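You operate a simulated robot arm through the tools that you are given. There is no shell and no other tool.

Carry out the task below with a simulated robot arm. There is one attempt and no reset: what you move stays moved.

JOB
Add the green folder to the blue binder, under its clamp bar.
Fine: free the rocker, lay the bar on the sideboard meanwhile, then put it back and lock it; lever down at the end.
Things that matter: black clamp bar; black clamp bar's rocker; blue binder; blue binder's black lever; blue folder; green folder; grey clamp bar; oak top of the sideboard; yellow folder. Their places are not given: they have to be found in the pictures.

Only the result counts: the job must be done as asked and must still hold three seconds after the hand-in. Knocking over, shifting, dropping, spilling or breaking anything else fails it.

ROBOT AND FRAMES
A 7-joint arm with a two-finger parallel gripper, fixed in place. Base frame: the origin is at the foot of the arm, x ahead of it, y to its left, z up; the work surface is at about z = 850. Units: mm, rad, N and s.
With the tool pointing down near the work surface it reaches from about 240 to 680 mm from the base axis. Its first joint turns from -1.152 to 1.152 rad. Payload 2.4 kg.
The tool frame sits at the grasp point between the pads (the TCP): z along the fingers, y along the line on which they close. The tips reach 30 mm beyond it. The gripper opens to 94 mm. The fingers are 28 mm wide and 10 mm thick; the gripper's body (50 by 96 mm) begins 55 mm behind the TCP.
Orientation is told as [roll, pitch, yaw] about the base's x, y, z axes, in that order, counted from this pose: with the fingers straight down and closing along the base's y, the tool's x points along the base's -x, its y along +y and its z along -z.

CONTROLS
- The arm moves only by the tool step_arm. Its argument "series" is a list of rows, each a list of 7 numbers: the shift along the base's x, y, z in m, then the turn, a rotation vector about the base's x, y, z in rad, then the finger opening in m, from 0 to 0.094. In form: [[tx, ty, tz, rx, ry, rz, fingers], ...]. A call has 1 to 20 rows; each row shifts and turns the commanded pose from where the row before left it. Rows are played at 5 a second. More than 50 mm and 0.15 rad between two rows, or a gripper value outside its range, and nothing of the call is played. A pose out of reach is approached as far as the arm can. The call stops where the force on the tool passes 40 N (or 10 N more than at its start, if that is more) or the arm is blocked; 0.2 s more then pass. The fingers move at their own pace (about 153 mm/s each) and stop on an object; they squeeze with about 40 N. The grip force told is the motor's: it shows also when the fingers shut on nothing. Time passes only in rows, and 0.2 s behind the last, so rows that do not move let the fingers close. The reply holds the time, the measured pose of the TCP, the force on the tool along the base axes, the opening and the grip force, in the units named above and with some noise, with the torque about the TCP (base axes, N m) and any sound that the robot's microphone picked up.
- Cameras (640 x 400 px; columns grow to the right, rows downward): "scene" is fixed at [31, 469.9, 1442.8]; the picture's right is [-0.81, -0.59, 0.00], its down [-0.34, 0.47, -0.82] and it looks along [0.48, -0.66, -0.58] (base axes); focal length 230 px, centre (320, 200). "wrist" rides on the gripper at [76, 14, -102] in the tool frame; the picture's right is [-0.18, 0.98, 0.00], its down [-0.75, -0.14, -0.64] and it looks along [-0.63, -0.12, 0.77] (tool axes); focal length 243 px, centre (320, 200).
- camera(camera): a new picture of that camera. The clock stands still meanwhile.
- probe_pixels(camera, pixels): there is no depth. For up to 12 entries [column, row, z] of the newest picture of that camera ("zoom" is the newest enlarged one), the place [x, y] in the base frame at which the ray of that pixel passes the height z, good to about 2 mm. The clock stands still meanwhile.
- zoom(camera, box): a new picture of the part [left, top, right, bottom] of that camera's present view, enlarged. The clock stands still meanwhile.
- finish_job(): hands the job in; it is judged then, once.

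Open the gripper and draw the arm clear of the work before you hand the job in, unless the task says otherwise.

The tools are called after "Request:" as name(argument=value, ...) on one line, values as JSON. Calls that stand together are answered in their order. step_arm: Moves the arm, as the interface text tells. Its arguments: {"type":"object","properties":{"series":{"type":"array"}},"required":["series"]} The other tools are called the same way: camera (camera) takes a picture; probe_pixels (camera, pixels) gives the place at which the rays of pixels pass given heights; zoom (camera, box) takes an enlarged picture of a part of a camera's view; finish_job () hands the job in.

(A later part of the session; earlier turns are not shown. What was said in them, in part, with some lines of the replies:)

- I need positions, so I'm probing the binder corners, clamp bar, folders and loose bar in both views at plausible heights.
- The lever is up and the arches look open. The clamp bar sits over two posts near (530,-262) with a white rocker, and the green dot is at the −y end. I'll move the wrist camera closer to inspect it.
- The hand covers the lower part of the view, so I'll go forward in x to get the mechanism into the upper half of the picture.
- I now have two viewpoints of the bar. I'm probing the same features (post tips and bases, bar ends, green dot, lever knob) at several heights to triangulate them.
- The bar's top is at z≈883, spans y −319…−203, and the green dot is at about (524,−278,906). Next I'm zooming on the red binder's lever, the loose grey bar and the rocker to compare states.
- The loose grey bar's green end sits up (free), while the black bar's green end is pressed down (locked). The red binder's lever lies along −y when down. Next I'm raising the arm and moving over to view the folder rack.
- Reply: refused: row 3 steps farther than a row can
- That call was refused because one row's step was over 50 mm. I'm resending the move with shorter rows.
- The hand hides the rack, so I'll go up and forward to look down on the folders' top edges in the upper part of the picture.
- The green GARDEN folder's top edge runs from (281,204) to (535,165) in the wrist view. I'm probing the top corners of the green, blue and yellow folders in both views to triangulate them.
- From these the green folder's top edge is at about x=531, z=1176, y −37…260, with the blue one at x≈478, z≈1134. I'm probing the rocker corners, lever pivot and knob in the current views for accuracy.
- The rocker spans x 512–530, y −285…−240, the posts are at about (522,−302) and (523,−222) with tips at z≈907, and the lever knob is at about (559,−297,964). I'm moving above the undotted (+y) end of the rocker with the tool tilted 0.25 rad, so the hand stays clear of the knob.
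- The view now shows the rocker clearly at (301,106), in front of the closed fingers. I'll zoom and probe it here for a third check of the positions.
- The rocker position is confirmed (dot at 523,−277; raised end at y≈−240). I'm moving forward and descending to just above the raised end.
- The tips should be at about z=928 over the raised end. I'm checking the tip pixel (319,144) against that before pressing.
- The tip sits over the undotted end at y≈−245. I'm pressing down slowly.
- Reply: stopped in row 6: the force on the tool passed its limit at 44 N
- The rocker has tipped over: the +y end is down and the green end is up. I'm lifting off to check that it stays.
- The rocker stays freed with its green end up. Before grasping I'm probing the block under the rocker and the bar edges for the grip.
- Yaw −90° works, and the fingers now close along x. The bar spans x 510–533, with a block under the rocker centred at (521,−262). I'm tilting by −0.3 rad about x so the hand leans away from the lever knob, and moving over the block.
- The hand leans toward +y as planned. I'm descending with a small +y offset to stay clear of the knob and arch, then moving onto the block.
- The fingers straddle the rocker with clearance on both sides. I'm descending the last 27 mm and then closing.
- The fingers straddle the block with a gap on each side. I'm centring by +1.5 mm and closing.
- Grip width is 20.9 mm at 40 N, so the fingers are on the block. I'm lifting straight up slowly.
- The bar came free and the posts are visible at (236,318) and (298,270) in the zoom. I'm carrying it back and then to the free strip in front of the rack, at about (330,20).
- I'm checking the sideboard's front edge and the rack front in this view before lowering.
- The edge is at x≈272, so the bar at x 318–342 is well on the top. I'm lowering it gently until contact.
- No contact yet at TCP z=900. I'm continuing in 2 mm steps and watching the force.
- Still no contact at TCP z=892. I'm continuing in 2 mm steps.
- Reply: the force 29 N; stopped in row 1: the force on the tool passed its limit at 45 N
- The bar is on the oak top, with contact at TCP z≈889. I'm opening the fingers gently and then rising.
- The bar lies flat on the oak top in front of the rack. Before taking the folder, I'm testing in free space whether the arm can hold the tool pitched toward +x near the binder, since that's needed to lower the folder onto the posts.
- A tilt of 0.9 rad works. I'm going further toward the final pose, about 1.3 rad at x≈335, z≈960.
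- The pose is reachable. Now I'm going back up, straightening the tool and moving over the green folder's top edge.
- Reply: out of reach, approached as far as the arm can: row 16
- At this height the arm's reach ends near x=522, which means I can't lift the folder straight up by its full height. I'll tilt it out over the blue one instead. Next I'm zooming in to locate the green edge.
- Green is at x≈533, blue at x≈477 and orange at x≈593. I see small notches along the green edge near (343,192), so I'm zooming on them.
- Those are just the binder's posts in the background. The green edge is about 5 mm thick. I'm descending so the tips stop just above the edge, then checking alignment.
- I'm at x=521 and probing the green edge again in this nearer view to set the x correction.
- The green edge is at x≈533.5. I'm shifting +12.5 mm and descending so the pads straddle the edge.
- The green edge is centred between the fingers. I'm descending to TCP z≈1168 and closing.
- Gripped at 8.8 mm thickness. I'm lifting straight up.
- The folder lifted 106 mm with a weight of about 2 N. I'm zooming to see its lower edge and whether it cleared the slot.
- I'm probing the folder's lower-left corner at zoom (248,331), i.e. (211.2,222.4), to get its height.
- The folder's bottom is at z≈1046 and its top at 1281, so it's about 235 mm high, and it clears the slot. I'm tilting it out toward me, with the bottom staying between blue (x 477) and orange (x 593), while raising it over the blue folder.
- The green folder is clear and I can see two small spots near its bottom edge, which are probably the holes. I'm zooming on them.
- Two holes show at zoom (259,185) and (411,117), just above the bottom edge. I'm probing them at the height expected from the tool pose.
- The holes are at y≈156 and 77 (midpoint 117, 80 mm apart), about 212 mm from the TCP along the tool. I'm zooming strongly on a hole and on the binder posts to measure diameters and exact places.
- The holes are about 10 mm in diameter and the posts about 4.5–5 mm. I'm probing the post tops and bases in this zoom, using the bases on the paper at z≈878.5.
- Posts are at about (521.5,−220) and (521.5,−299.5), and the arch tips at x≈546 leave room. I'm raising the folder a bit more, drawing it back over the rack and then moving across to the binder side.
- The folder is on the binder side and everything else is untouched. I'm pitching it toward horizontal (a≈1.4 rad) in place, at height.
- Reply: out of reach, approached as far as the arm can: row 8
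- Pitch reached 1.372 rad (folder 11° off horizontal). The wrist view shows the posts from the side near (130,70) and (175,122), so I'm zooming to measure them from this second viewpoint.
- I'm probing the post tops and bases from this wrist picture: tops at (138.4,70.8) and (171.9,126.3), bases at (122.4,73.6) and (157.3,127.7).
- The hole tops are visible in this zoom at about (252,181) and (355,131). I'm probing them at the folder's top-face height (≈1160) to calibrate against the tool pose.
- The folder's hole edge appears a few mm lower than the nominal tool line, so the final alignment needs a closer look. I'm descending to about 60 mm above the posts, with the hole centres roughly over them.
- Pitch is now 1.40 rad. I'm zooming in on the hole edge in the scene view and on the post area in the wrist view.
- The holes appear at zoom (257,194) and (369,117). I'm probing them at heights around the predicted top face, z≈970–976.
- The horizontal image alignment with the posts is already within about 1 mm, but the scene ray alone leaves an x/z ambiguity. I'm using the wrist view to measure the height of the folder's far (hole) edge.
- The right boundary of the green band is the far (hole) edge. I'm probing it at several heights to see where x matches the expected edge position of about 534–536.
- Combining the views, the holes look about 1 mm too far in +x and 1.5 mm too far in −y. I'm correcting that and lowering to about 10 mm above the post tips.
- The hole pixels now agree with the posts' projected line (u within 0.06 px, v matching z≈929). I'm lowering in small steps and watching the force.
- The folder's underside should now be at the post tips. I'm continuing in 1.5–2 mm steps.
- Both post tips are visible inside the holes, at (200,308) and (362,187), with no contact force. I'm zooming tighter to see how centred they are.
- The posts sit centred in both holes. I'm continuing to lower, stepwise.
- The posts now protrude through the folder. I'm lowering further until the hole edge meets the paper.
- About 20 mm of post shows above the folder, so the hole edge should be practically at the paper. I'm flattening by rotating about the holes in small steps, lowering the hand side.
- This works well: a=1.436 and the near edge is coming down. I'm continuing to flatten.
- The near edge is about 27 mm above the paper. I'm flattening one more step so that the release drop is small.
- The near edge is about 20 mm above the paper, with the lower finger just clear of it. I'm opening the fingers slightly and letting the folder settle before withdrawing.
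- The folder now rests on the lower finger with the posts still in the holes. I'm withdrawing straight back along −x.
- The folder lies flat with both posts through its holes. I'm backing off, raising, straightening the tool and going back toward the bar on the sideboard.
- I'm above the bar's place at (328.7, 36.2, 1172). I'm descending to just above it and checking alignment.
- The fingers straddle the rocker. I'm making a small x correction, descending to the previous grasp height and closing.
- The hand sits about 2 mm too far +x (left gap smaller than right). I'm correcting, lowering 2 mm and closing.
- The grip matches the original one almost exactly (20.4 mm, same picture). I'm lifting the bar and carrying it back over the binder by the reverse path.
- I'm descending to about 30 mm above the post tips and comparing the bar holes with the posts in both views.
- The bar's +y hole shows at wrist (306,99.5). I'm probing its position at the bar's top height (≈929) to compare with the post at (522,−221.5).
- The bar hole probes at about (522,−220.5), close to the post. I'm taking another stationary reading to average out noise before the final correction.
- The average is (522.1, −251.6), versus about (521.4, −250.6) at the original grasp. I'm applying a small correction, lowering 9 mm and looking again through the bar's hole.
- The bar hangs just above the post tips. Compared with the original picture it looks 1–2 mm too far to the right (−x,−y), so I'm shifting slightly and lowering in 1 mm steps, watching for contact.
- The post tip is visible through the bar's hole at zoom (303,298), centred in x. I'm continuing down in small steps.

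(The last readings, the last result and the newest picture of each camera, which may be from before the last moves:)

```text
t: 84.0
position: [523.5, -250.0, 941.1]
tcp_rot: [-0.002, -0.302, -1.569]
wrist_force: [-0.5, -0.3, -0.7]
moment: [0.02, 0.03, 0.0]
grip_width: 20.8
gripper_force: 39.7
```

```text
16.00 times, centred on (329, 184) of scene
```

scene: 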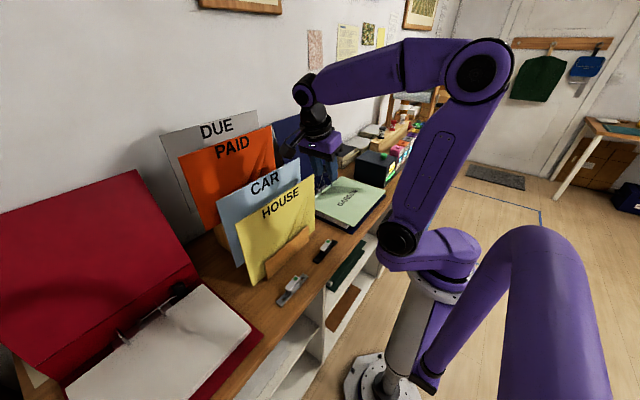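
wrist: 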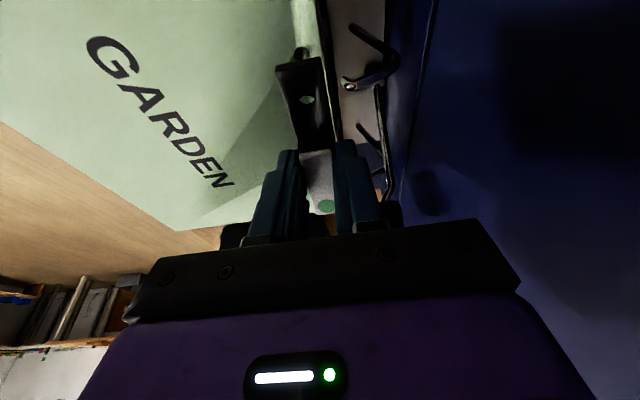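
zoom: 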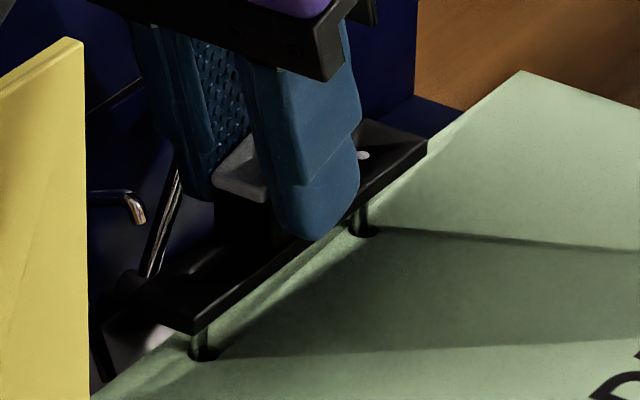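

Both post tips are through the bar's holes, with no force. I'm lowering onto the folder.

Request:
step_arm(series=[[0, 0, -0.003, 0, 0, 0, 0.0], [0, 0, -0.003, 0, 0, 0, 0.0], [0, 0, -0.003, 0, 0, 0, 0.0], [0, 0, 0, 0, 0, 0, 0.0]])

Request:
step_arm(series=[[0, 0, -0.002, 0, 0, 0, 0.0], [0, 0, 0, 0, 0, 0, 0.0]])

Request:
step_arm(series=[[0, 0, -0.0015, 0, 0, 0, 0.0], [0, 0, 0, 0, 0, 0, 0.0]])

Request:
zoom(camera="scene", box=[318, 172, 340, 196])

```text
t: 85.0
position: [523.6, -251.1, 932.3]
tcp_rot: [-0.001, -0.301, -1.57]
wrist_force: [0.5, 0.2, -1.7]
moment: [-0.03, -0.04, 0.0]
grip_width: 20.6
gripper_force: 39.9
```

```text
t: 85.7
position: [523.8, -250.6, 930.0]
tcp_rot: [-0.001, -0.303, -1.57]
wrist_force: [-0.4, 0.1, 0.3]
moment: [0.03, -0.03, -0.02]
grip_width: 20.7
gripper_force: 39.6
```

```text
t: 86.2
position: [523.4, -249.5, 927.6]
tcp_rot: [-0.001, -0.3, -1.57]
wrist_force: [0.8, 0.3, -0.7]
moment: [0.03, -0.01, 0.02]
grip_width: 20.7
gripper_force: 39.8
```

```text
16.00 times, centred on (329, 184) of scene
```

zoom: 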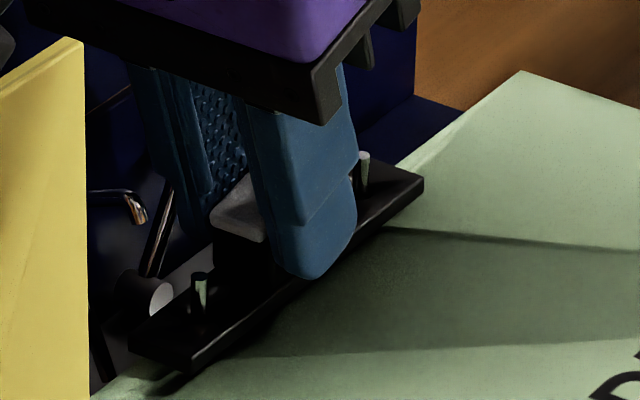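

The posts stand up through the bar and it is nearly on the folder. I'm lowering in 1 mm steps until I feel contact.

Request:
step_arm(series=[[0, 0, -0.0012, 0, 0, 0, 0.0], [0, 0, 0, 0, 0, 0, 0.0]])

Request:
step_arm(series=[[0, 0, -0.0012, 0, 0, 0, 0.0], [0, 0, 0, 0, 0, 0, 0.0]])

Request:
step_arm(series=[[0, 0, -0.001, 0, 0, 0, 0.0], [0, 0, 0, 0, 0, 0, 0.0]])

```text
t: 86.8
position: [523.6, -251.8, 927.6]
tcp_rot: [-0.002, -0.301, -1.568]
wrist_force: [0.4, -0.6, -0.1]
moment: [0.02, 0.02, 0.02]
grip_width: 20.8
gripper_force: 40.3
```

```text
t: 87.5
position: [523.9, -251.0, 927.4]
tcp_rot: [-0.001, -0.303, -1.568]
wrist_force: [0.4, 0.4, 0.0]
moment: [0.03, 0.03, -0.04]
grip_width: 20.7
gripper_force: 39.7
```

```text
t: 88.0
position: [524.4, -250.0, 924.7]
tcp_rot: [-0.002, -0.303, -1.567]
wrist_force: [0.0, 0.3, -0.2]
moment: [0.02, -0.03, -0.01]
grip_width: 20.8
gripper_force: 40.1
```

No contact yet at about 925. I'm continuing.

Request:
step_arm(series=[[0, 0, -0.001, 0, 0, 0, 0.0], [0, 0, 0, 0, 0, 0, 0.0]])

Request:
step_arm(series=[[0, 0, -0.001, 0, 0, 0, 0.0], [0, 0, 0, 0, 0, 0, 0.0]])

Request:
zoom(camera="scene", box=[318, 172, 340, 196])

```text
t: 88.7
position: [522.9, -250.8, 923.4]
tcp_rot: [-0.002, -0.303, -1.568]
wrist_force: [0.6, -0.4, -1.2]
moment: [0.0, 0.0, -0.01]
grip_width: 20.7
gripper_force: 40.2
```

```text
t: 89.2
position: [523.5, -250.0, 923.0]
tcp_rot: [0.0, -0.302, -1.571]
wrist_force: [0.5, -0.2, 3.7]
moment: [0.21, 0.01, -0.03]
grip_width: 20.8
gripper_force: 40.3
```

```text
16.00 times, centred on (329, 184) of scene
```

zoom: 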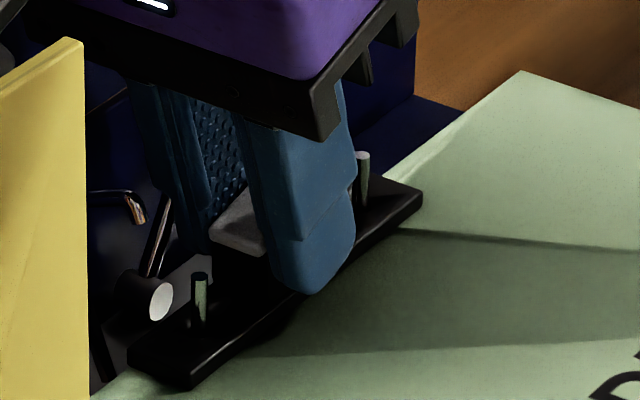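

First contact (3.7 N up). I'm pressing another 0.8 mm to seat the bar flat.

Request:
step_arm(series=[[0, 0, -0.0008, 0, 0, 0, 0.0], [0, 0, 0, 0, 0, 0, 0.0]])

Request:
zoom(camera="scene", box=[318, 172, 340, 196])

```text
t: 89.8
position: [523.7, -249.7, 923.6]
tcp_rot: [-0.001, -0.301, -1.569]
wrist_force: [-2.1, 4.0, 17.0]
moment: [0.88, 0.13, 0.08]
grip_width: 21.0
gripper_force: 40.0
```

```text
16.00 times, centred on (329, 184) of scene
```

zoom: 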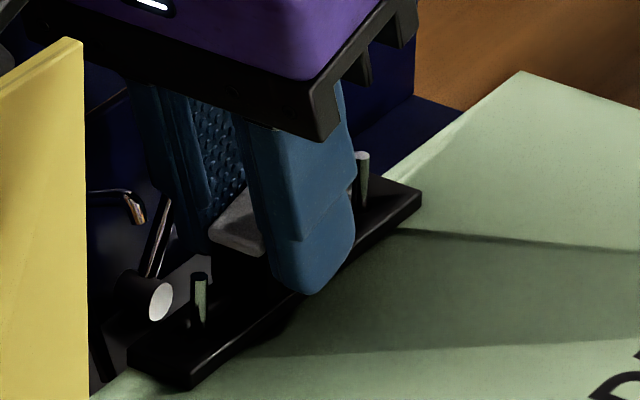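

The bar's +y end touches first (a slight tilt in the grip). On release it will settle flat. I'm relieving the push and opening the fingers carefully.

Request:
step_arm(series=[[0, 0, 0.0006, 0, 0, 0, 0.0], [0, 0, 0, 0, 0, 0, 0.022], [0, 0, 0, 0, 0, 0, 0.026], [0, 0, 0, 0, 0, 0, 0.032], [0, 0, 0, 0, 0, 0, 0.034]])

Request:
zoom(camera="scene", box=[318, 172, 340, 196])

Request:
zoom(camera="wrist", box=[250, 40, 420, 200])

```text
t: 91.0
position: [522.8, -249.4, 923.1]
tcp_rot: [-0.002, -0.301, -1.57]
wrist_force: [-0.2, 0.3, -0.1]
moment: [0.02, -0.01, 0.03]
grip_width: 34.1
gripper_force: 0.1
```

```text
16.00 times, centred on (329, 184) of scene
```

zoom: 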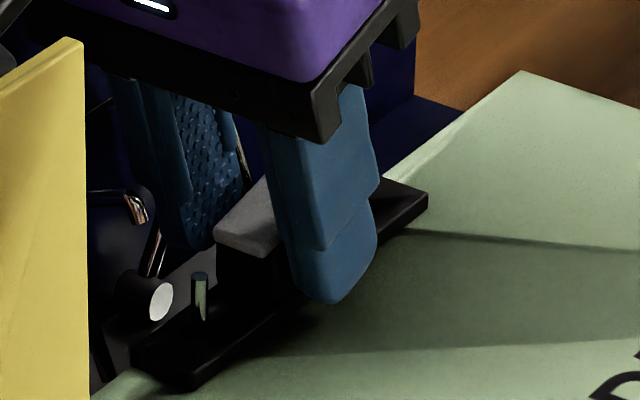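

```text
2.50 times, centred on (335, 120) of wrist
```

zoom: 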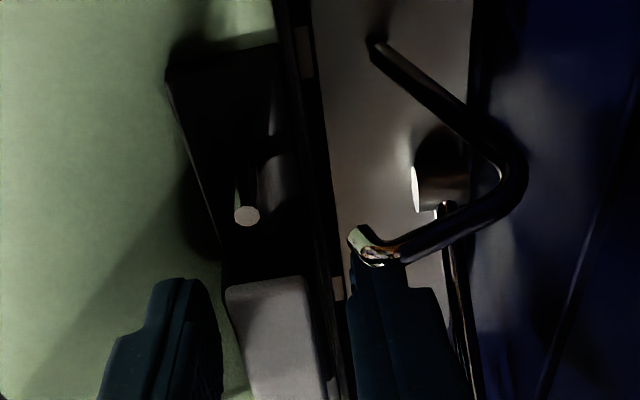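

Released, and the bar sits over both posts on the folder. I'm rising along the reverse of the approach, with a small +y offset to stay clear of the knob and arch.

Request:
step_arm(series=[[-0.0015, 0.001, 0.006, 0, 0, 0, 0.034], [-0.0015, 0.003, 0.01, 0, 0, 0, 0.034], [0, 0.002, 0.012, 0, 0, 0, 0.034], [0, 0, 0.02, 0, 0, 0, 0.034], [0, 0, 0.03, 0, 0, 0, 0.034], [-0.01, 0, 0.04, 0, 0, 0, 0.034], [-0.03, 0, 0.04, 0, 0, 0, 0.034], [0, 0, 0, 0, 0, 0, 0.034]])

Request:
zoom(camera="scene", box=[310, 165, 345, 200])

Request:
camera(camera="wrist")

```text
t: 92.8
position: [477.0, -243.1, 1079.9]
tcp_rot: [-0.001, -0.3, -1.568]
wrist_force: [-0.9, -0.5, 0.1]
moment: [-0.01, 0.01, -0.01]
grip_width: 34.1
gripper_force: 0.0
```

```text
11.43 times, centred on (328, 182) of scene
```

zoom: 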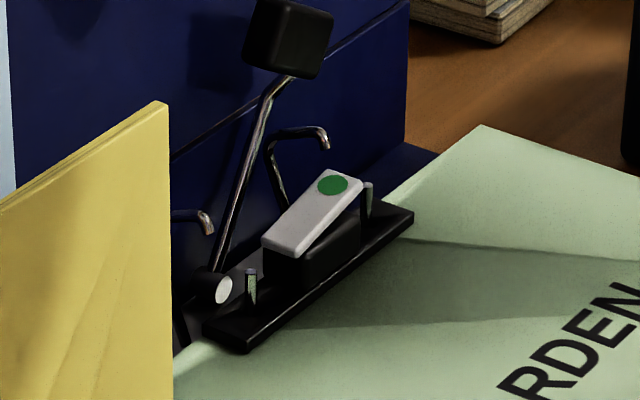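

```text
taken
```

wrist: 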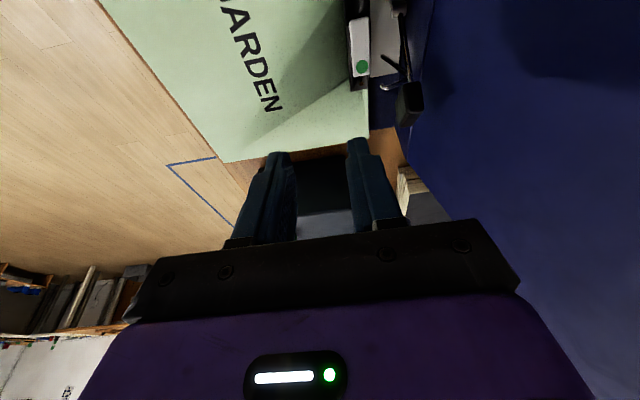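

The bar is seated with the green end still up. Next I'm turning the tool back to yaw 0 with the fingers closed and a 0.25 rad lean, to press the green end down.

Request:
step_arm(series=[[0, 0, 0.01, 0.15, 0, 0, 0.0], [0, 0, 0.01, 0.15, 0, 0, 0.0], [0, 0, 0, 0, 0, 0.15, 0.0], [0, 0, 0, 0, 0, 0.15, 0.0], [0, 0, 0, 0, 0, 0.15, 0.0], [0, 0, 0, 0, 0, 0.15, 0.0], [0, 0, 0, 0, 0, 0.15, 0.0], [0, 0, 0, 0, 0, 0.15, 0.0], [0, 0, 0, 0, 0, 0.15, 0.0], [0, 0, 0, 0, 0, 0.15, 0.0], [0, 0, 0, 0, 0, 0.15, 0.0], [0, 0, 0, 0, 0, 0.15, 0.0], [0, 0, 0, 0, 0, 0.0708, 0.0], [0, -0.016, 0, 0, -0.125, 0, 0.0], [0, -0.02, -0.01, 0, -0.125, 0, 0.0], [0, 0, 0, 0, 0, 0, 0.0]])

Request:
camera(camera="wrist")

Request:
zoom(camera="wrist", box=[230, 20, 410, 140])

```text
t: 96.2
position: [479.4, -279.4, 1090.2]
tcp_rot: [-0.002, -0.254, -0.001]
wrist_force: [-0.8, 0.0, 0.2]
moment: [0.03, 0.0, 0.02]
grip_width: 0.3
gripper_force: 33.8
```

```text
taken
```

wrist: 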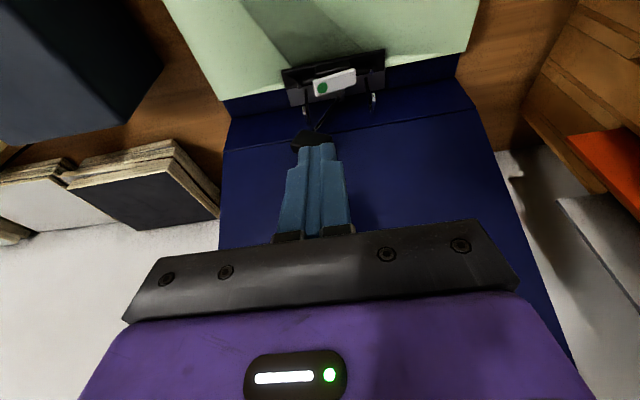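

```text
3.33 times, centred on (320, 80) of wrist
```

zoom: 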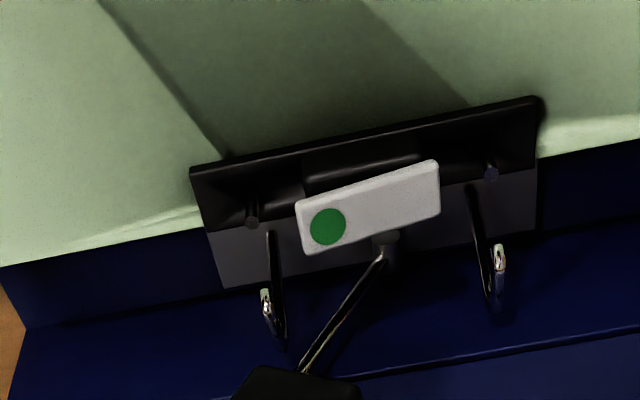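

I'm probing the green dot at (322.4,87.8) and the green end at its new height of about 922.

Request:
probe_pixels(camera="wrist", pixels=[[322.4, 87.8, 920], [322.4, 87.8, 924], [312.8, 80.6, 924], [317.6, 95.9, 924], [353, 69, 912], [299, 86.3, 907], [371, 72, 907]])

```text
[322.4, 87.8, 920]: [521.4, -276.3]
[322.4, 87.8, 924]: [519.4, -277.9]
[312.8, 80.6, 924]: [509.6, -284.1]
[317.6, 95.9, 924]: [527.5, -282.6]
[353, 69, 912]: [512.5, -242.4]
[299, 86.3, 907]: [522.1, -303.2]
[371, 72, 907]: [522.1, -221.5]
```

The dot is at (520.5,−277). To stay clear of the lever knob I'm leaning the tool to 0.4 rad, descending at smaller x and then moving forward under the knob's level.

Request:
step_arm(series=[[0.0, 0, -0.02, 0, -0.146, 0, 0.0], [0.01, 0, -0.035, 0, 0, 0, 0.0], [0.01, 0, -0.035, 0, 0, 0, 0.0], [0, 0, -0.033, 0, 0, 0, 0.0], [0, 0, 0, 0, 0, 0, 0.0]])

Request:
camera(camera="wrist")

Request:
zoom(camera="wrist", box=[220, 60, 400, 200])

Request:
zoom(camera="scene", box=[305, 155, 350, 200])

```text
t: 97.5
position: [499.9, -281.6, 968.3]
tcp_rot: [-0.001, -0.398, 0.0]
wrist_force: [1.2, 0.1, -1.1]
moment: [-0.03, 0.02, -0.04]
grip_width: 0.1
gripper_force: 32.9
```

```text
taken
```

wrist: 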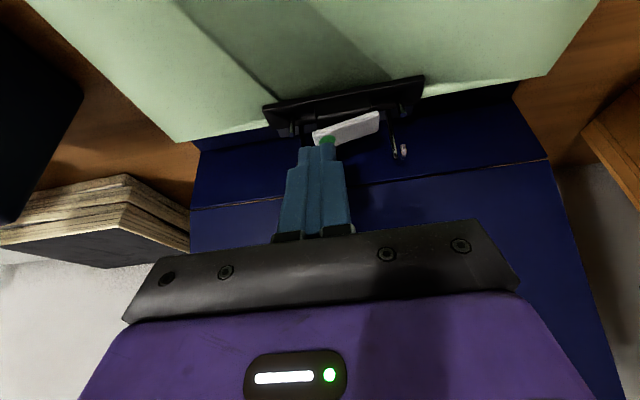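

```text
2.86 times, centred on (310, 130) of wrist
```

zoom: 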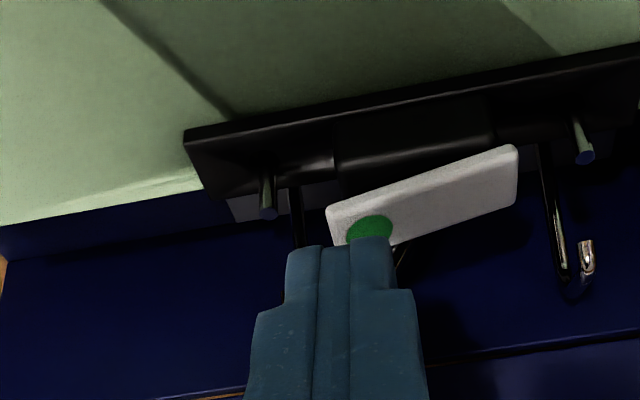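

```text
8.89 times, centred on (328, 178) of scene
```

zoom: 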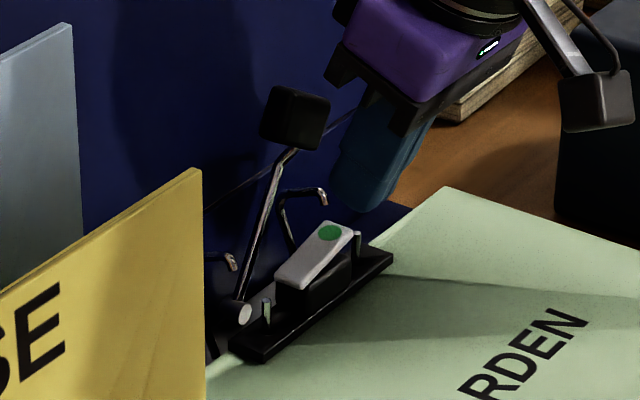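

The fingertips are just behind and left of the dot in the picture. I'm moving +x 20 mm and +y 3 mm, staying level.

Request:
step_arm(series=[[0.01, 0.0015, 0, 0, 0, 0, 0.0], [0.01, 0.0015, -0.002, 0, 0, 0, 0.0], [0, 0, 0, 0, 0, 0, 0.0]])

Request:
zoom(camera="wrist", box=[220, 60, 400, 200])

Request:
zoom(camera="scene", box=[315, 165, 345, 200])

```text
t: 98.2
position: [520.2, -276.7, 966.2]
tcp_rot: [-0.001, -0.399, -0.001]
wrist_force: [0.5, 0.6, 0.2]
moment: [0.0, 0.01, 0.02]
grip_width: 0.0
gripper_force: 33.3
```

```text
2.86 times, centred on (310, 130) of wrist
```

zoom: 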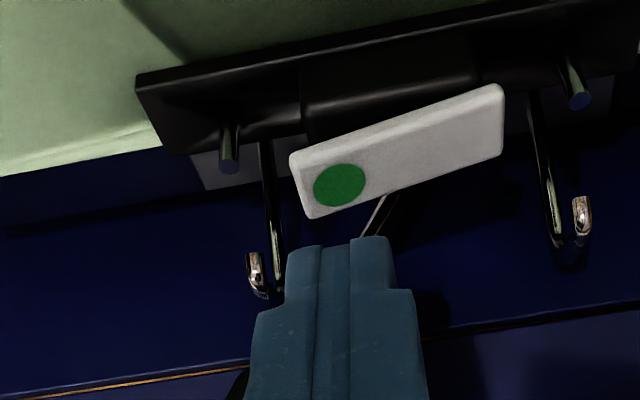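

```text
11.43 times, centred on (330, 182) of scene
```

zoom: 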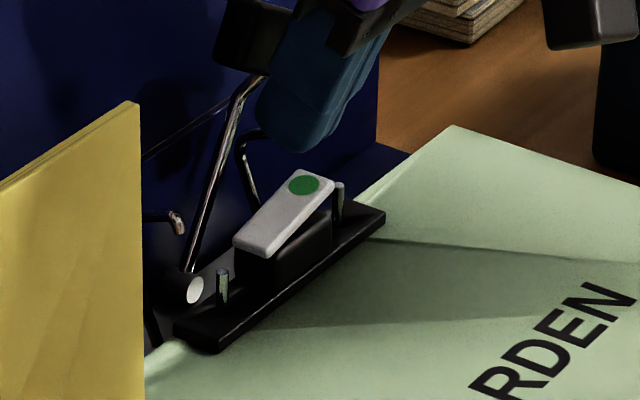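

The tip is directly over the green dot. I'm pressing down slowly.

Request:
step_arm(series=[[0, -0.001, -0.005, 0, 0, 0, 0.0], [0, 0, -0.003, 0, 0, 0, 0.0], [0, 0, -0.003, 0, 0, 0, 0.0], [0, 0, -0.003, 0, 0, 0, 0.0], [0, 0, -0.003, 0, 0, 0, 0.0], [0, 0, -0.003, 0, 0, 0, 0.0], [0, 0, -0.002, 0, 0, 0, 0.0]])

Request:
zoom(camera="wrist", box=[220, 60, 400, 200])

Request:
zoom(camera="scene", box=[315, 165, 345, 200])

```text
t: 99.8
position: [521.3, -279.1, 945.3]
tcp_rot: [-0.003, -0.401, 0.002]
wrist_force: [-2.3, 1.0, 16.0]
moment: [0.09, 0.1, 0.02]
grip_width: 0.0
gripper_force: 33.4
```

```text
2.86 times, centred on (310, 130) of wrist
```

zoom: 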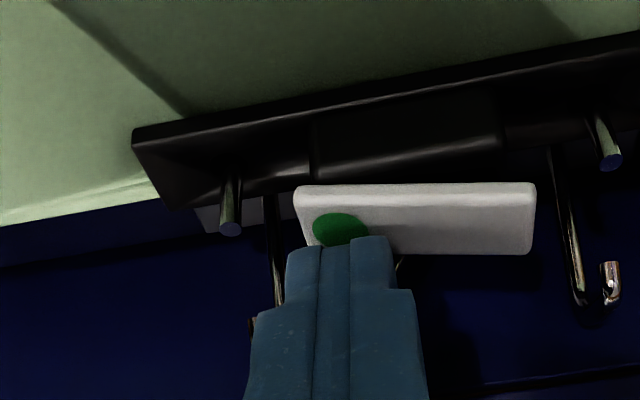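

```text
11.43 times, centred on (330, 182) of scene
```

zoom: 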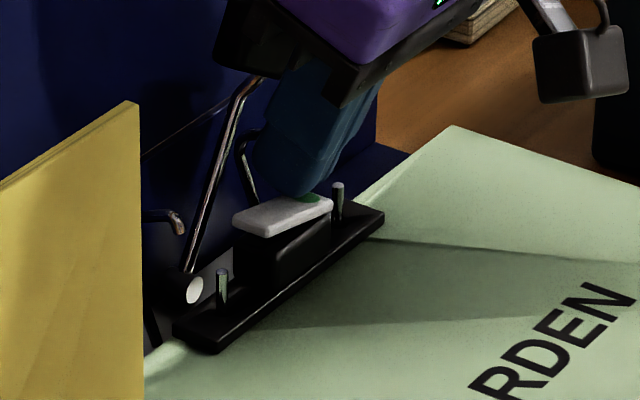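

The rocker tipped with the green end down (16 N). I'm pressing a bit more to make sure it's fully latched.

Request:
step_arm(series=[[0, 0, -0.0015, 0, 0, 0, 0.0], [0, 0, -0.0015, 0, 0, 0, 0.0], [0, 0, 0, 0, 0, 0, 0.0]])

Request:
step_arm(series=[[0, 0, 0.01, 0, 0, 0, 0.0], [-0.02, 0, 0.01, 0, 0, 0, 0.0], [-0.02, 0, 0.03, 0, 0, 0, 0.0], [-0.02, 0, 0.04, 0, 0, 0, 0.0], [0, 0, 0.03, 0, 0, 0, 0.0]])

Request:
zoom(camera="scene", box=[315, 165, 345, 200])

Request:
camera(camera="wrist")

Request:
zoom(camera="wrist", box=[230, 20, 410, 160])

```text
t: 100.5
position: [523.0, -279.2, 945.9]
tcp_rot: [-0.008, -0.408, 0.004]
wrist_force: [-3.1, 0.7, 9.0]
moment: [0.07, 0.1, 0.0]
grip_width: 0.0
gripper_force: 33.1
stopped in row 3: the force on the tool passed its limit at 41 N (the readings are from after the stop); the commanded pose is now the measured one
```

```text
t: 101.7
position: [461.9, -279.4, 1063.1]
tcp_rot: [-0.007, -0.404, 0.0]
wrist_force: [0.9, -0.8, -0.4]
moment: [-0.02, 0.01, 0.01]
grip_width: 0.0
gripper_force: 32.8
```

```text
11.43 times, centred on (330, 182) of scene
```

zoom: 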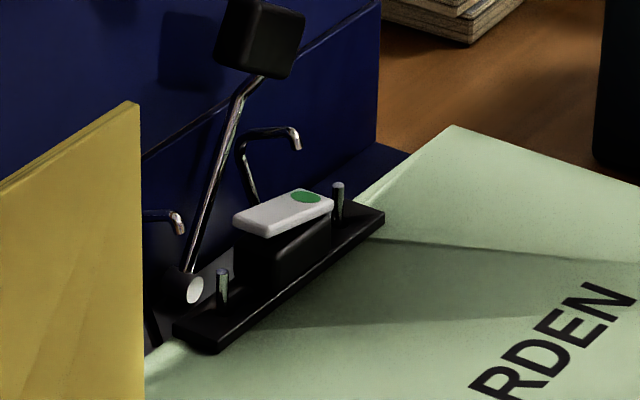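

```text
taken
```

wrist: 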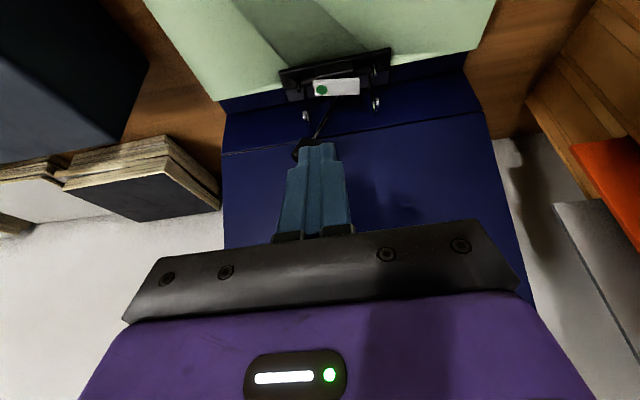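

```text
2.86 times, centred on (320, 90) of wrist
```

zoom: 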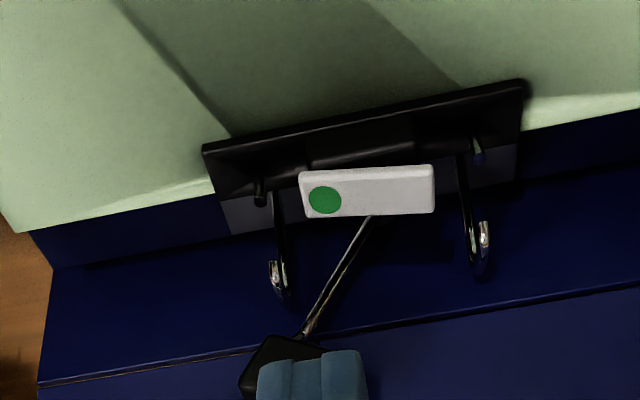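

The rocker is locked, with the green end down as it was at the start. Now for the lever: I'm probing the knob and the cover's crease from this view, and the lowered lever of the red binder for comparison.

Request:
zoom(camera="scene", box=[310, 155, 345, 195])

Request:
probe_pixels(camera="wrist", pixels=[[348, 133.7, 855], [420, 119, 855], [240, 151, 855], [300, 150, 975], [282, 214, 900]])

Request:
probe_pixels(camera="scene", pixels=[[140, 323, 867], [180, 289, 880], [176, 296, 875], [183.5, 284, 885], [162, 307, 907], [122, 338, 907]])

```text
10.00 times, centred on (328, 175) of scene
```

zoom: 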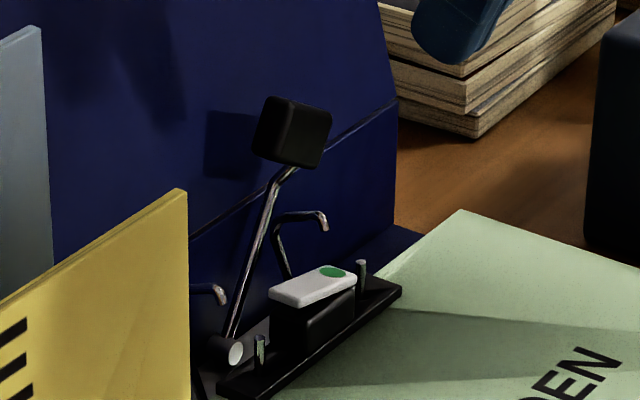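

```text
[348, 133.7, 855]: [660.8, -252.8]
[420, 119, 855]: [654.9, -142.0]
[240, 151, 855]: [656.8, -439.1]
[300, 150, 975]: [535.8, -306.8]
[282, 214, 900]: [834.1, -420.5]
```

```text
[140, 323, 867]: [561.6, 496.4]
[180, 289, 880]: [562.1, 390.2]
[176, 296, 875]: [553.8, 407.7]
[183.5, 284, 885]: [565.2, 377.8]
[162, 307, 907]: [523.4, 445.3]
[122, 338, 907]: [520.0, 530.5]
```

I'm zooming on the knob itself to judge its shape and where to push.

Request:
zoom(camera="scene", box=[316, 158, 336, 178])

Request:
zoom(camera="scene", box=[165, 270, 205, 300])

```text
16.00 times, centred on (326, 168) of scene
```

zoom: 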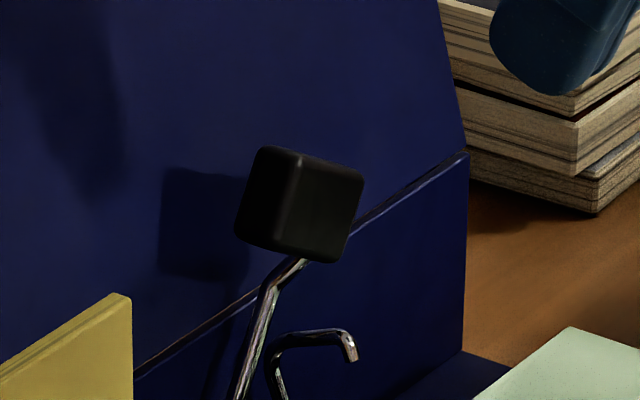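

```text
13.33 times, centred on (185, 285) of scene
```

zoom: 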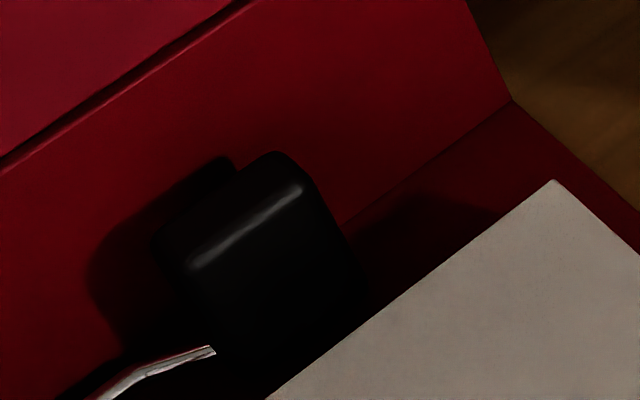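

The knob is a thin block about 12 mm wide in x, and the lever swings toward −y about a pivot near (y −256, z 867). The spine stands at x≈577, so I'll push with upright closed fingers centred at x≈553. I'm moving to the +y side of the knob first.

Request:
step_arm(series=[[0.01, 0.005, 0.02, 0, 0.135, 0, 0.0], [0.01, 0.005, 0.02, 0, 0.135, 0, 0.0], [0.02, 0.007, 0.0, 0, 0.134, 0, 0.0], [0.03, 0, 0.0, 0, 0, 0, 0.0], [0.021, 0, 0.0, 0, 0, 0, 0.0], [0, 0, -0.03, 0, 0, 0, 0.0], [0, 0, -0.03, 0, 0, 0, 0.0], [0, 0, -0.02, 0, 0, 0, 0.0], [0, 0, 0, 0, 0, 0, 0.0]])

Request:
camera(camera="wrist")

Request:
zoom(camera="scene", box=[305, 145, 350, 200])

```text
t: 103.7
position: [553.5, -261.5, 1025.3]
tcp_rot: [-0.005, -0.001, 0.001]
wrist_force: [0.3, 0.0, 0.4]
moment: [0.02, -0.02, -0.01]
grip_width: 0.0
gripper_force: 33.2
```

```text
taken
```

wrist: 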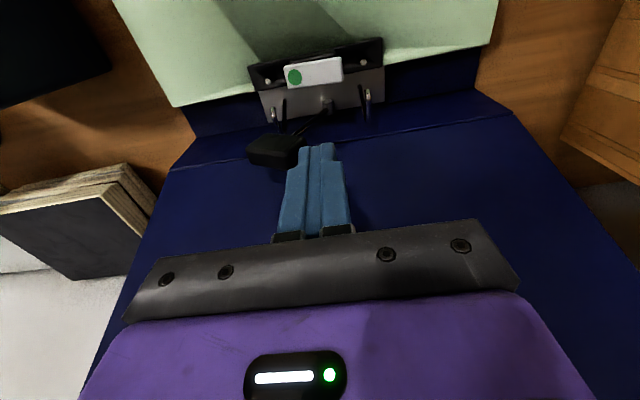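

```text
7.27 times, centred on (328, 172) of scene
```

zoom: 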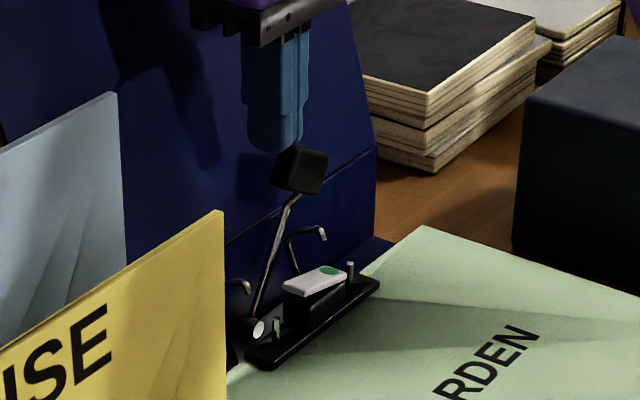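

The tip is above and to the +y side of the knob. I'm zooming on the knob in the wrist view to confirm its position relative to the fingers.

Request:
zoom(camera="wrist", box=[220, 90, 370, 190])

Request:
probe_pixels(camera="wrist", pixels=[[247, 152, 980], [302, 142, 972], [270, 136, 975], [275, 150, 978], [299, 158, 965]])

```text
4.00 times, centred on (295, 140) of wrist
```

zoom: 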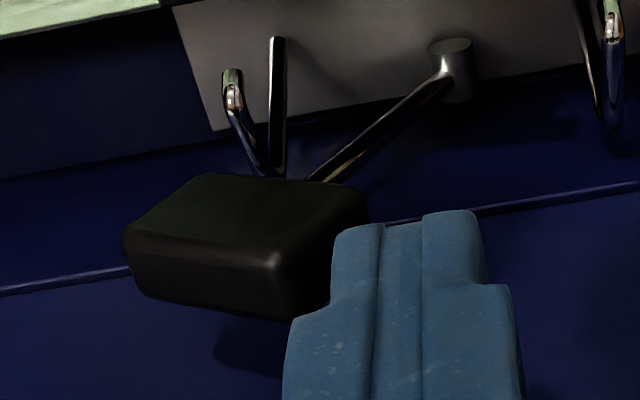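

```text
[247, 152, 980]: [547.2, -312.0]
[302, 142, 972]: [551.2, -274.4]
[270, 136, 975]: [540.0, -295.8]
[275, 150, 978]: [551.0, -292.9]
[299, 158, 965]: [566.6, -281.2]
```

The knob occupies x≈549–562 and the fingers (x 539–567) cover it. I'm lowering to its level on the +y side and starting to push it along its arc.

Request:
step_arm(series=[[0, 0, -0.015, 0, 0, 0, 0.0], [0, 0, -0.013, 0, 0, 0, 0.0], [0, -0.012, 0, 0, 0, 0, 0.0], [0, -0.01, -0.0037, 0, 0, 0, 0.0], [0, -0.0093, -0.0037, 0, 0, 0, 0.0], [0, -0.008, -0.0045, 0, 0, 0, 0.0], [0, -0.0073, -0.005, 0, 0, 0, 0.0]])

Request:
zoom(camera="wrist", box=[220, 60, 370, 190])

Request:
zoom(camera="scene", box=[305, 145, 350, 200])

```text
t: 105.3
position: [553.5, -308.6, 980.8]
tcp_rot: [-0.005, 0.0, 0.0]
wrist_force: [-0.9, -0.1, 0.0]
moment: [0.0, 0.0, -0.02]
grip_width: 0.0
gripper_force: 33.0
```

```text
3.08 times, centred on (295, 125) of wrist
```

zoom: 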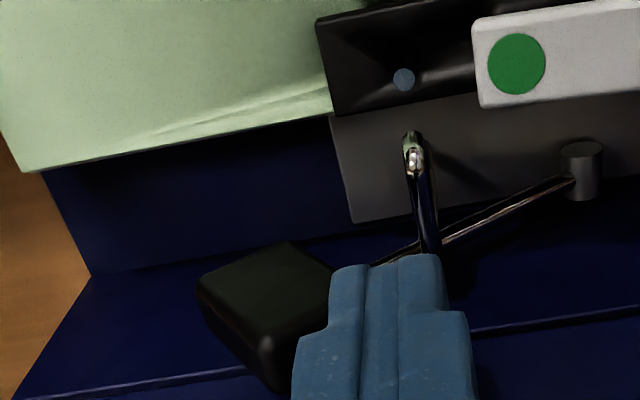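

```text
7.27 times, centred on (328, 172) of scene
```

zoom: 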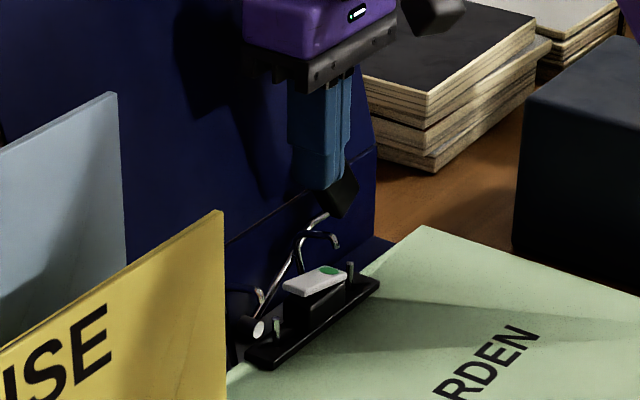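

The lever follows freely and the arches are starting to close. I'm continuing along the arc.

Request:
step_arm(series=[[0, -0.007, -0.006, 0, 0, 0, 0.0], [0, -0.0065, -0.006, 0, 0, 0, 0.0], [0, -0.0068, -0.007, 0, 0, 0, 0.0], [0, -0.0065, -0.0072, 0, 0, 0, 0.0], [0, 0, 0, 0, 0, 0, 0.0]])

Request:
zoom(camera="wrist", box=[220, 60, 370, 190])

Request:
zoom(camera="scene", box=[305, 145, 350, 200])

```text
t: 106.5
position: [552.3, -334.9, 953.8]
tcp_rot: [-0.004, -0.003, 0.0]
wrist_force: [-0.8, 0.9, 0.4]
moment: [0.01, -0.03, 0.0]
grip_width: 0.0
gripper_force: 33.2
```

```text
3.08 times, centred on (295, 125) of wrist
```

zoom: 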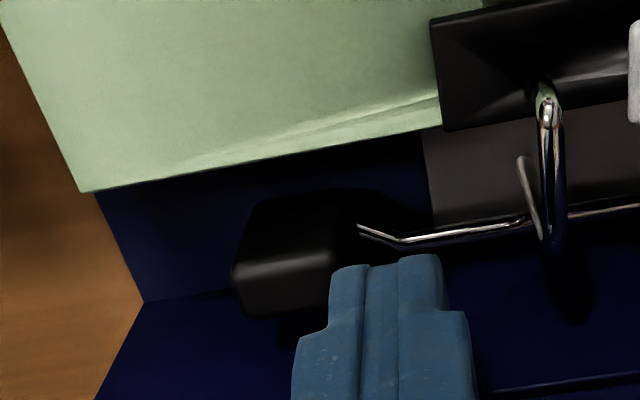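

```text
7.27 times, centred on (328, 172) of scene
```

zoom: 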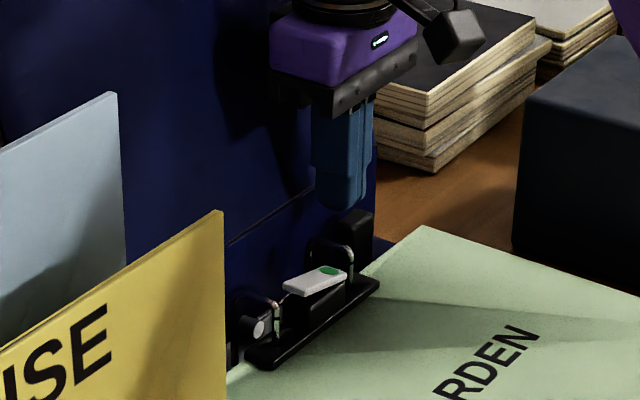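

The lever has swung on ahead and the arches are now at the post tips. I'm following with the fingertip to press the knob fully down.

Request:
step_arm(series=[[0, -0.01, -0.005, 0, 0, 0, 0.0], [0, -0.009, -0.008, 0, 0, 0, 0.0], [0, 0, 0, 0, 0, 0, 0.0]])

Request:
camera(camera="wrist")

Request:
zoom(camera="wrist", box=[220, 60, 370, 190])

Request:
zoom(camera="scene", box=[315, 165, 350, 200])

```text
t: 107.3
position: [552.5, -356.3, 940.0]
tcp_rot: [-0.005, -0.003, 0.002]
wrist_force: [0.1, -0.8, -0.8]
moment: [-0.01, 0.0, 0.01]
grip_width: 0.0
gripper_force: 32.9
```

```text
taken
```

wrist: 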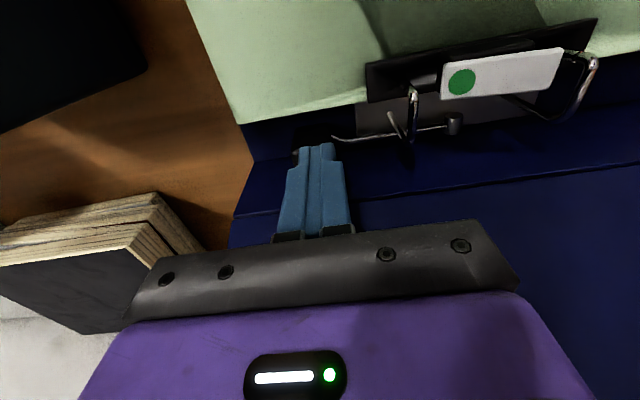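

```text
3.08 times, centred on (295, 125) of wrist
```

zoom: 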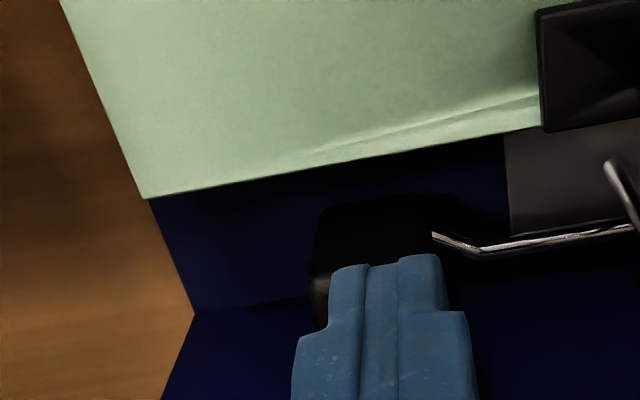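

```text
11.43 times, centred on (332, 182) of scene
```

zoom: 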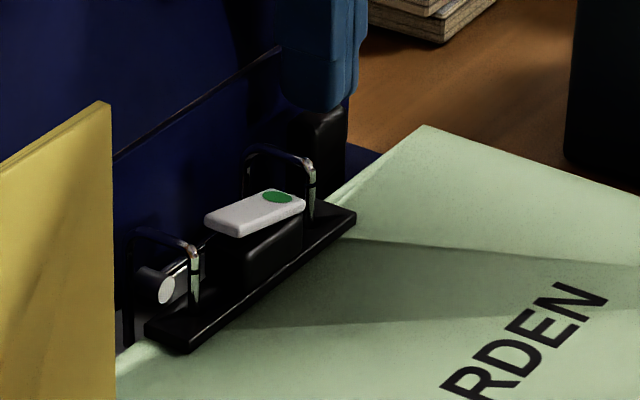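

The arches now rest on the post tips and the knob is under my fingertip. I'm pressing down gently to ensure the lever is at its end stop.

Request:
step_arm(series=[[0, 0, -0.006, 0, 0, 0, 0.0], [0, 0, -0.005, 0, 0, 0, 0.0], [0, 0, -0.004, 0, 0, 0, 0.0], [0, 0, -0.003, 0, 0, 0, 0.0], [0, 0, -0.003, 0, 0, 0, 0.0], [0, 0, 0, 0, 0, 0, 0.0]])

Request:
zoom(camera="scene", box=[315, 165, 350, 200])

```text
t: 108.2
position: [552.8, -355.4, 931.7]
tcp_rot: [-0.008, -0.003, 0.0]
wrist_force: [-11.1, 7.8, 14.4]
moment: [0.17, -0.23, 0.11]
grip_width: 0.0
gripper_force: 33.3
stopped in row 4: the force on the tool passed its limit at 44 N (the readings are from after the stop); the commanded pose is now the measured one
```

```text
11.43 times, centred on (332, 182) of scene
```

zoom: 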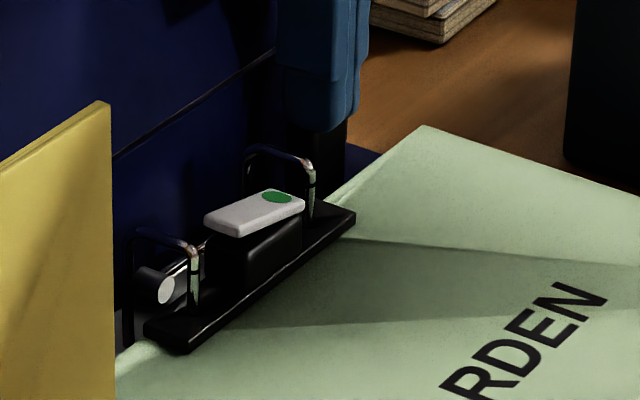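

The lever resists at 44 N, so it seems to be at its stop. I'm backing off upward and comparing with the red binder's lowered lever.

Request:
step_arm(series=[[0, 0, 0.01, 0, 0, 0, 0.0], [-0.005, 0.0, 0.03, 0, 0, 0, 0.0], [-0.02, 0.0, 0.04, 0, 0, 0, 0.0], [-0.04, 0.0, 0.03, 0, 0, 0, 0.0], [-0.04, 0.0, 0.03, 0, 0, 0, 0.0], [-0.04, 0, 0.02, 0, 0, 0, 0.0]])

Request:
zoom(camera="scene", box=[315, 165, 350, 200])

Request:
camera(camera="wrist")

Request:
zoom(camera="wrist", box=[260, 20, 460, 150])

Request:
zoom(camera="scene", box=[110, 270, 210, 350])

```text
t: 109.6
position: [407.4, -356.4, 1089.2]
tcp_rot: [-0.009, -0.005, 0.001]
wrist_force: [-0.2, -0.2, -0.5]
moment: [-0.04, -0.02, -0.01]
grip_width: 0.0
gripper_force: 33.2
```

```text
11.43 times, centred on (332, 182) of scene
```

zoom: 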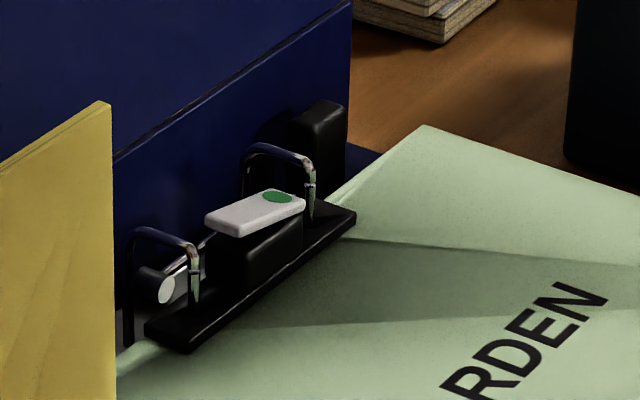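

```text
taken
```

wrist: 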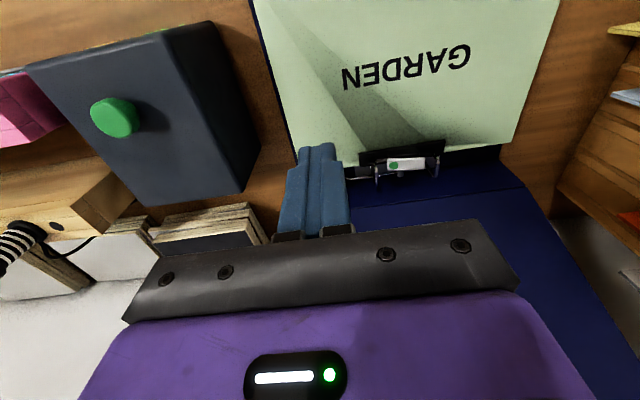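

```text
3.08 times, centred on (360, 85) of wrist
```

zoom: 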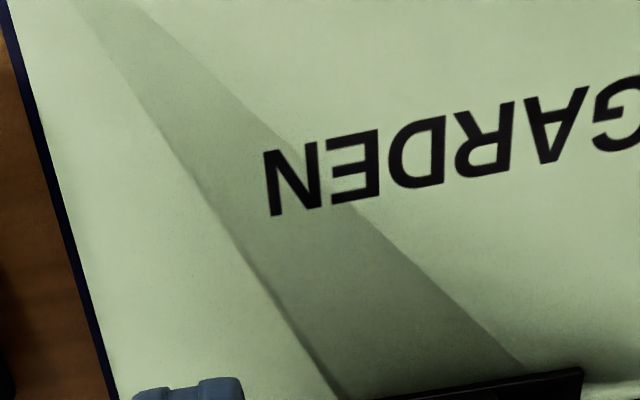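

```text
5.00 times, centred on (160, 310) of scene
```

zoom: 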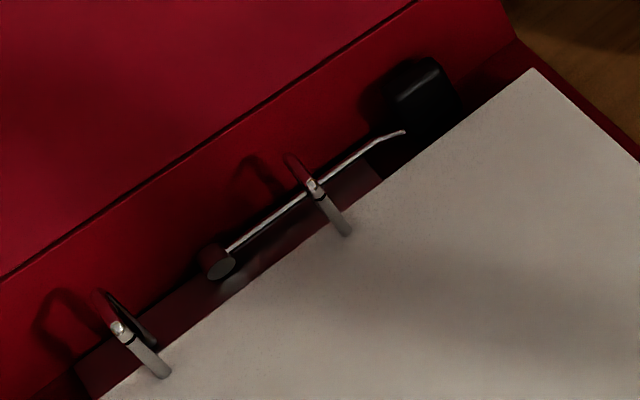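

The blue lever now lies like the red binder's lowered one, the arches sit on the posts, and the rocker shows its green end down. I'm opening the gripper and withdrawing to a clear pose, then doing a final check.

Request:
step_arm(series=[[-0.02, 0.02, 0.04, 0, 0, 0, 0.094], [-0.02, 0.02, 0.04, 0, 0, 0, 0.094], [-0.02, 0.02, 0.04, 0, 0, 0, 0.094], [-0.02, 0.02, 0.04, 0, 0, 0, 0.094], [-0.02, 0.02, 0.04, 0, 0, 0, 0.094], [0, 0.03, 0.02, 0, 0, 0, 0.094], [0, 0, 0, 0, 0, 0, 0.094], [0, 0, 0, 0, 0, 0, 0.094]])

Request:
camera(camera="scene")

Request:
camera(camera="wrist")

Request:
zoom(camera="wrist", box=[260, 130, 380, 220])

Request:
zoom(camera="scene", box=[180, 120, 400, 310])

Request:
zoom(camera="scene", box=[315, 170, 345, 200])

```text
t: 111.4
position: [309.5, -226.8, 1311.0]
tcp_rot: [-0.009, -0.005, -0.001]
wrist_force: [-0.1, -0.5, -0.5]
moment: [-0.01, 0.0, 0.01]
grip_width: 94.1
gripper_force: 0.0
```

```text
taken
```

scene: 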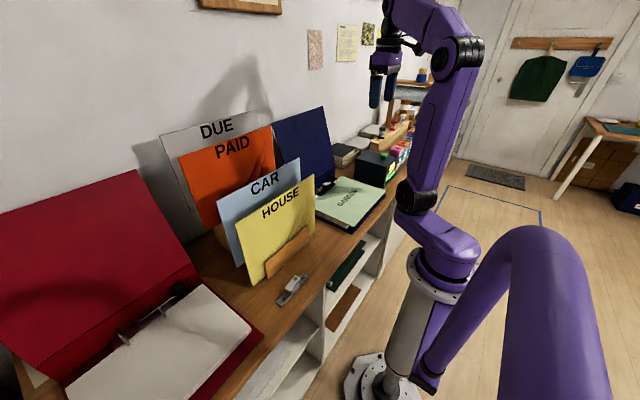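

```text
taken
```

wrist: 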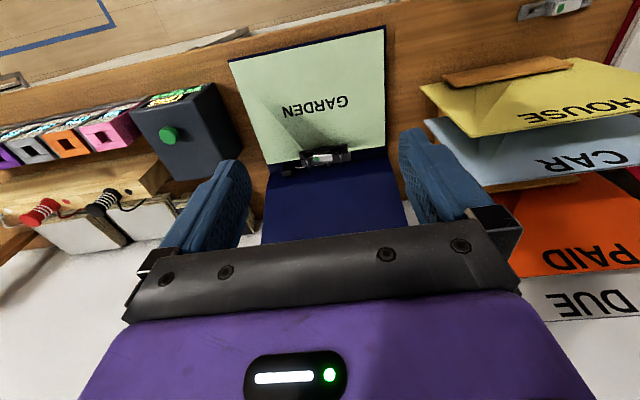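

```text
4.44 times, centred on (320, 175) of wrist
```

zoom: 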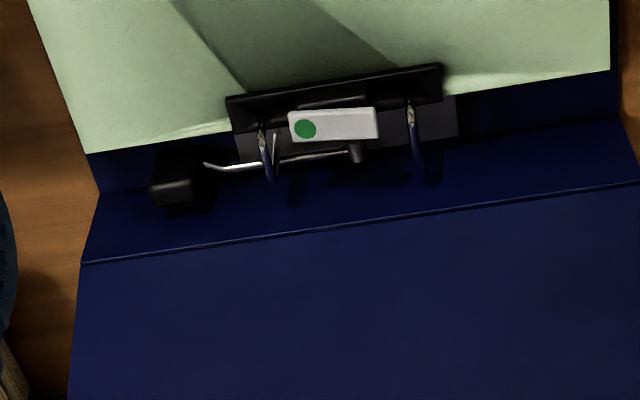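

```text
2.11 times, centred on (290, 215) of scene
```

zoom: 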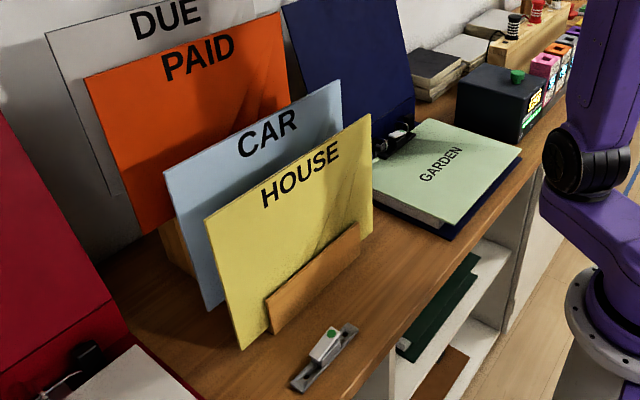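

```text
13.33 times, centred on (330, 185) of scene
```

zoom: 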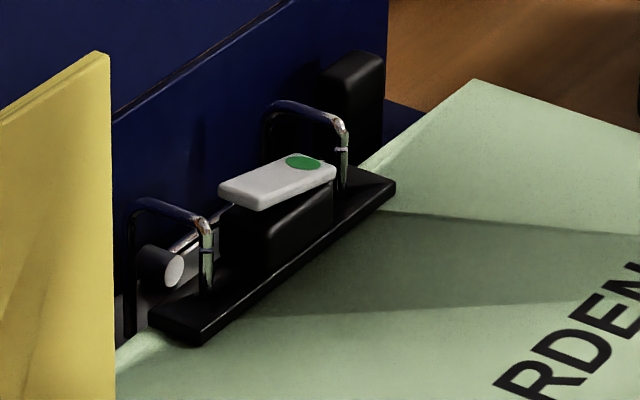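

The green folder lies on the posts under the black bar. The rocker is locked with its green end down, the arches are closed and the lever is down. The other folders and the grey bar are where they were, and the arm is clear with the gripper open, so I'm handing in.

Request:
finish_job()

```text
The job is handed in.
```

The green folder is now in the blue binder, on both posts and under the black clamp bar. The bar's rocker is locked (green end down) and the lever is down, with the arches closed on the posts.

The bar lay on the oak top in front of the folder rack while I moved the folder. In the final pictures the yellow and blue folders, the grey clamp bar and everything else looked undisturbed.

The arm is clear with the gripper open. The job is handed in; the reply gave no verdict.
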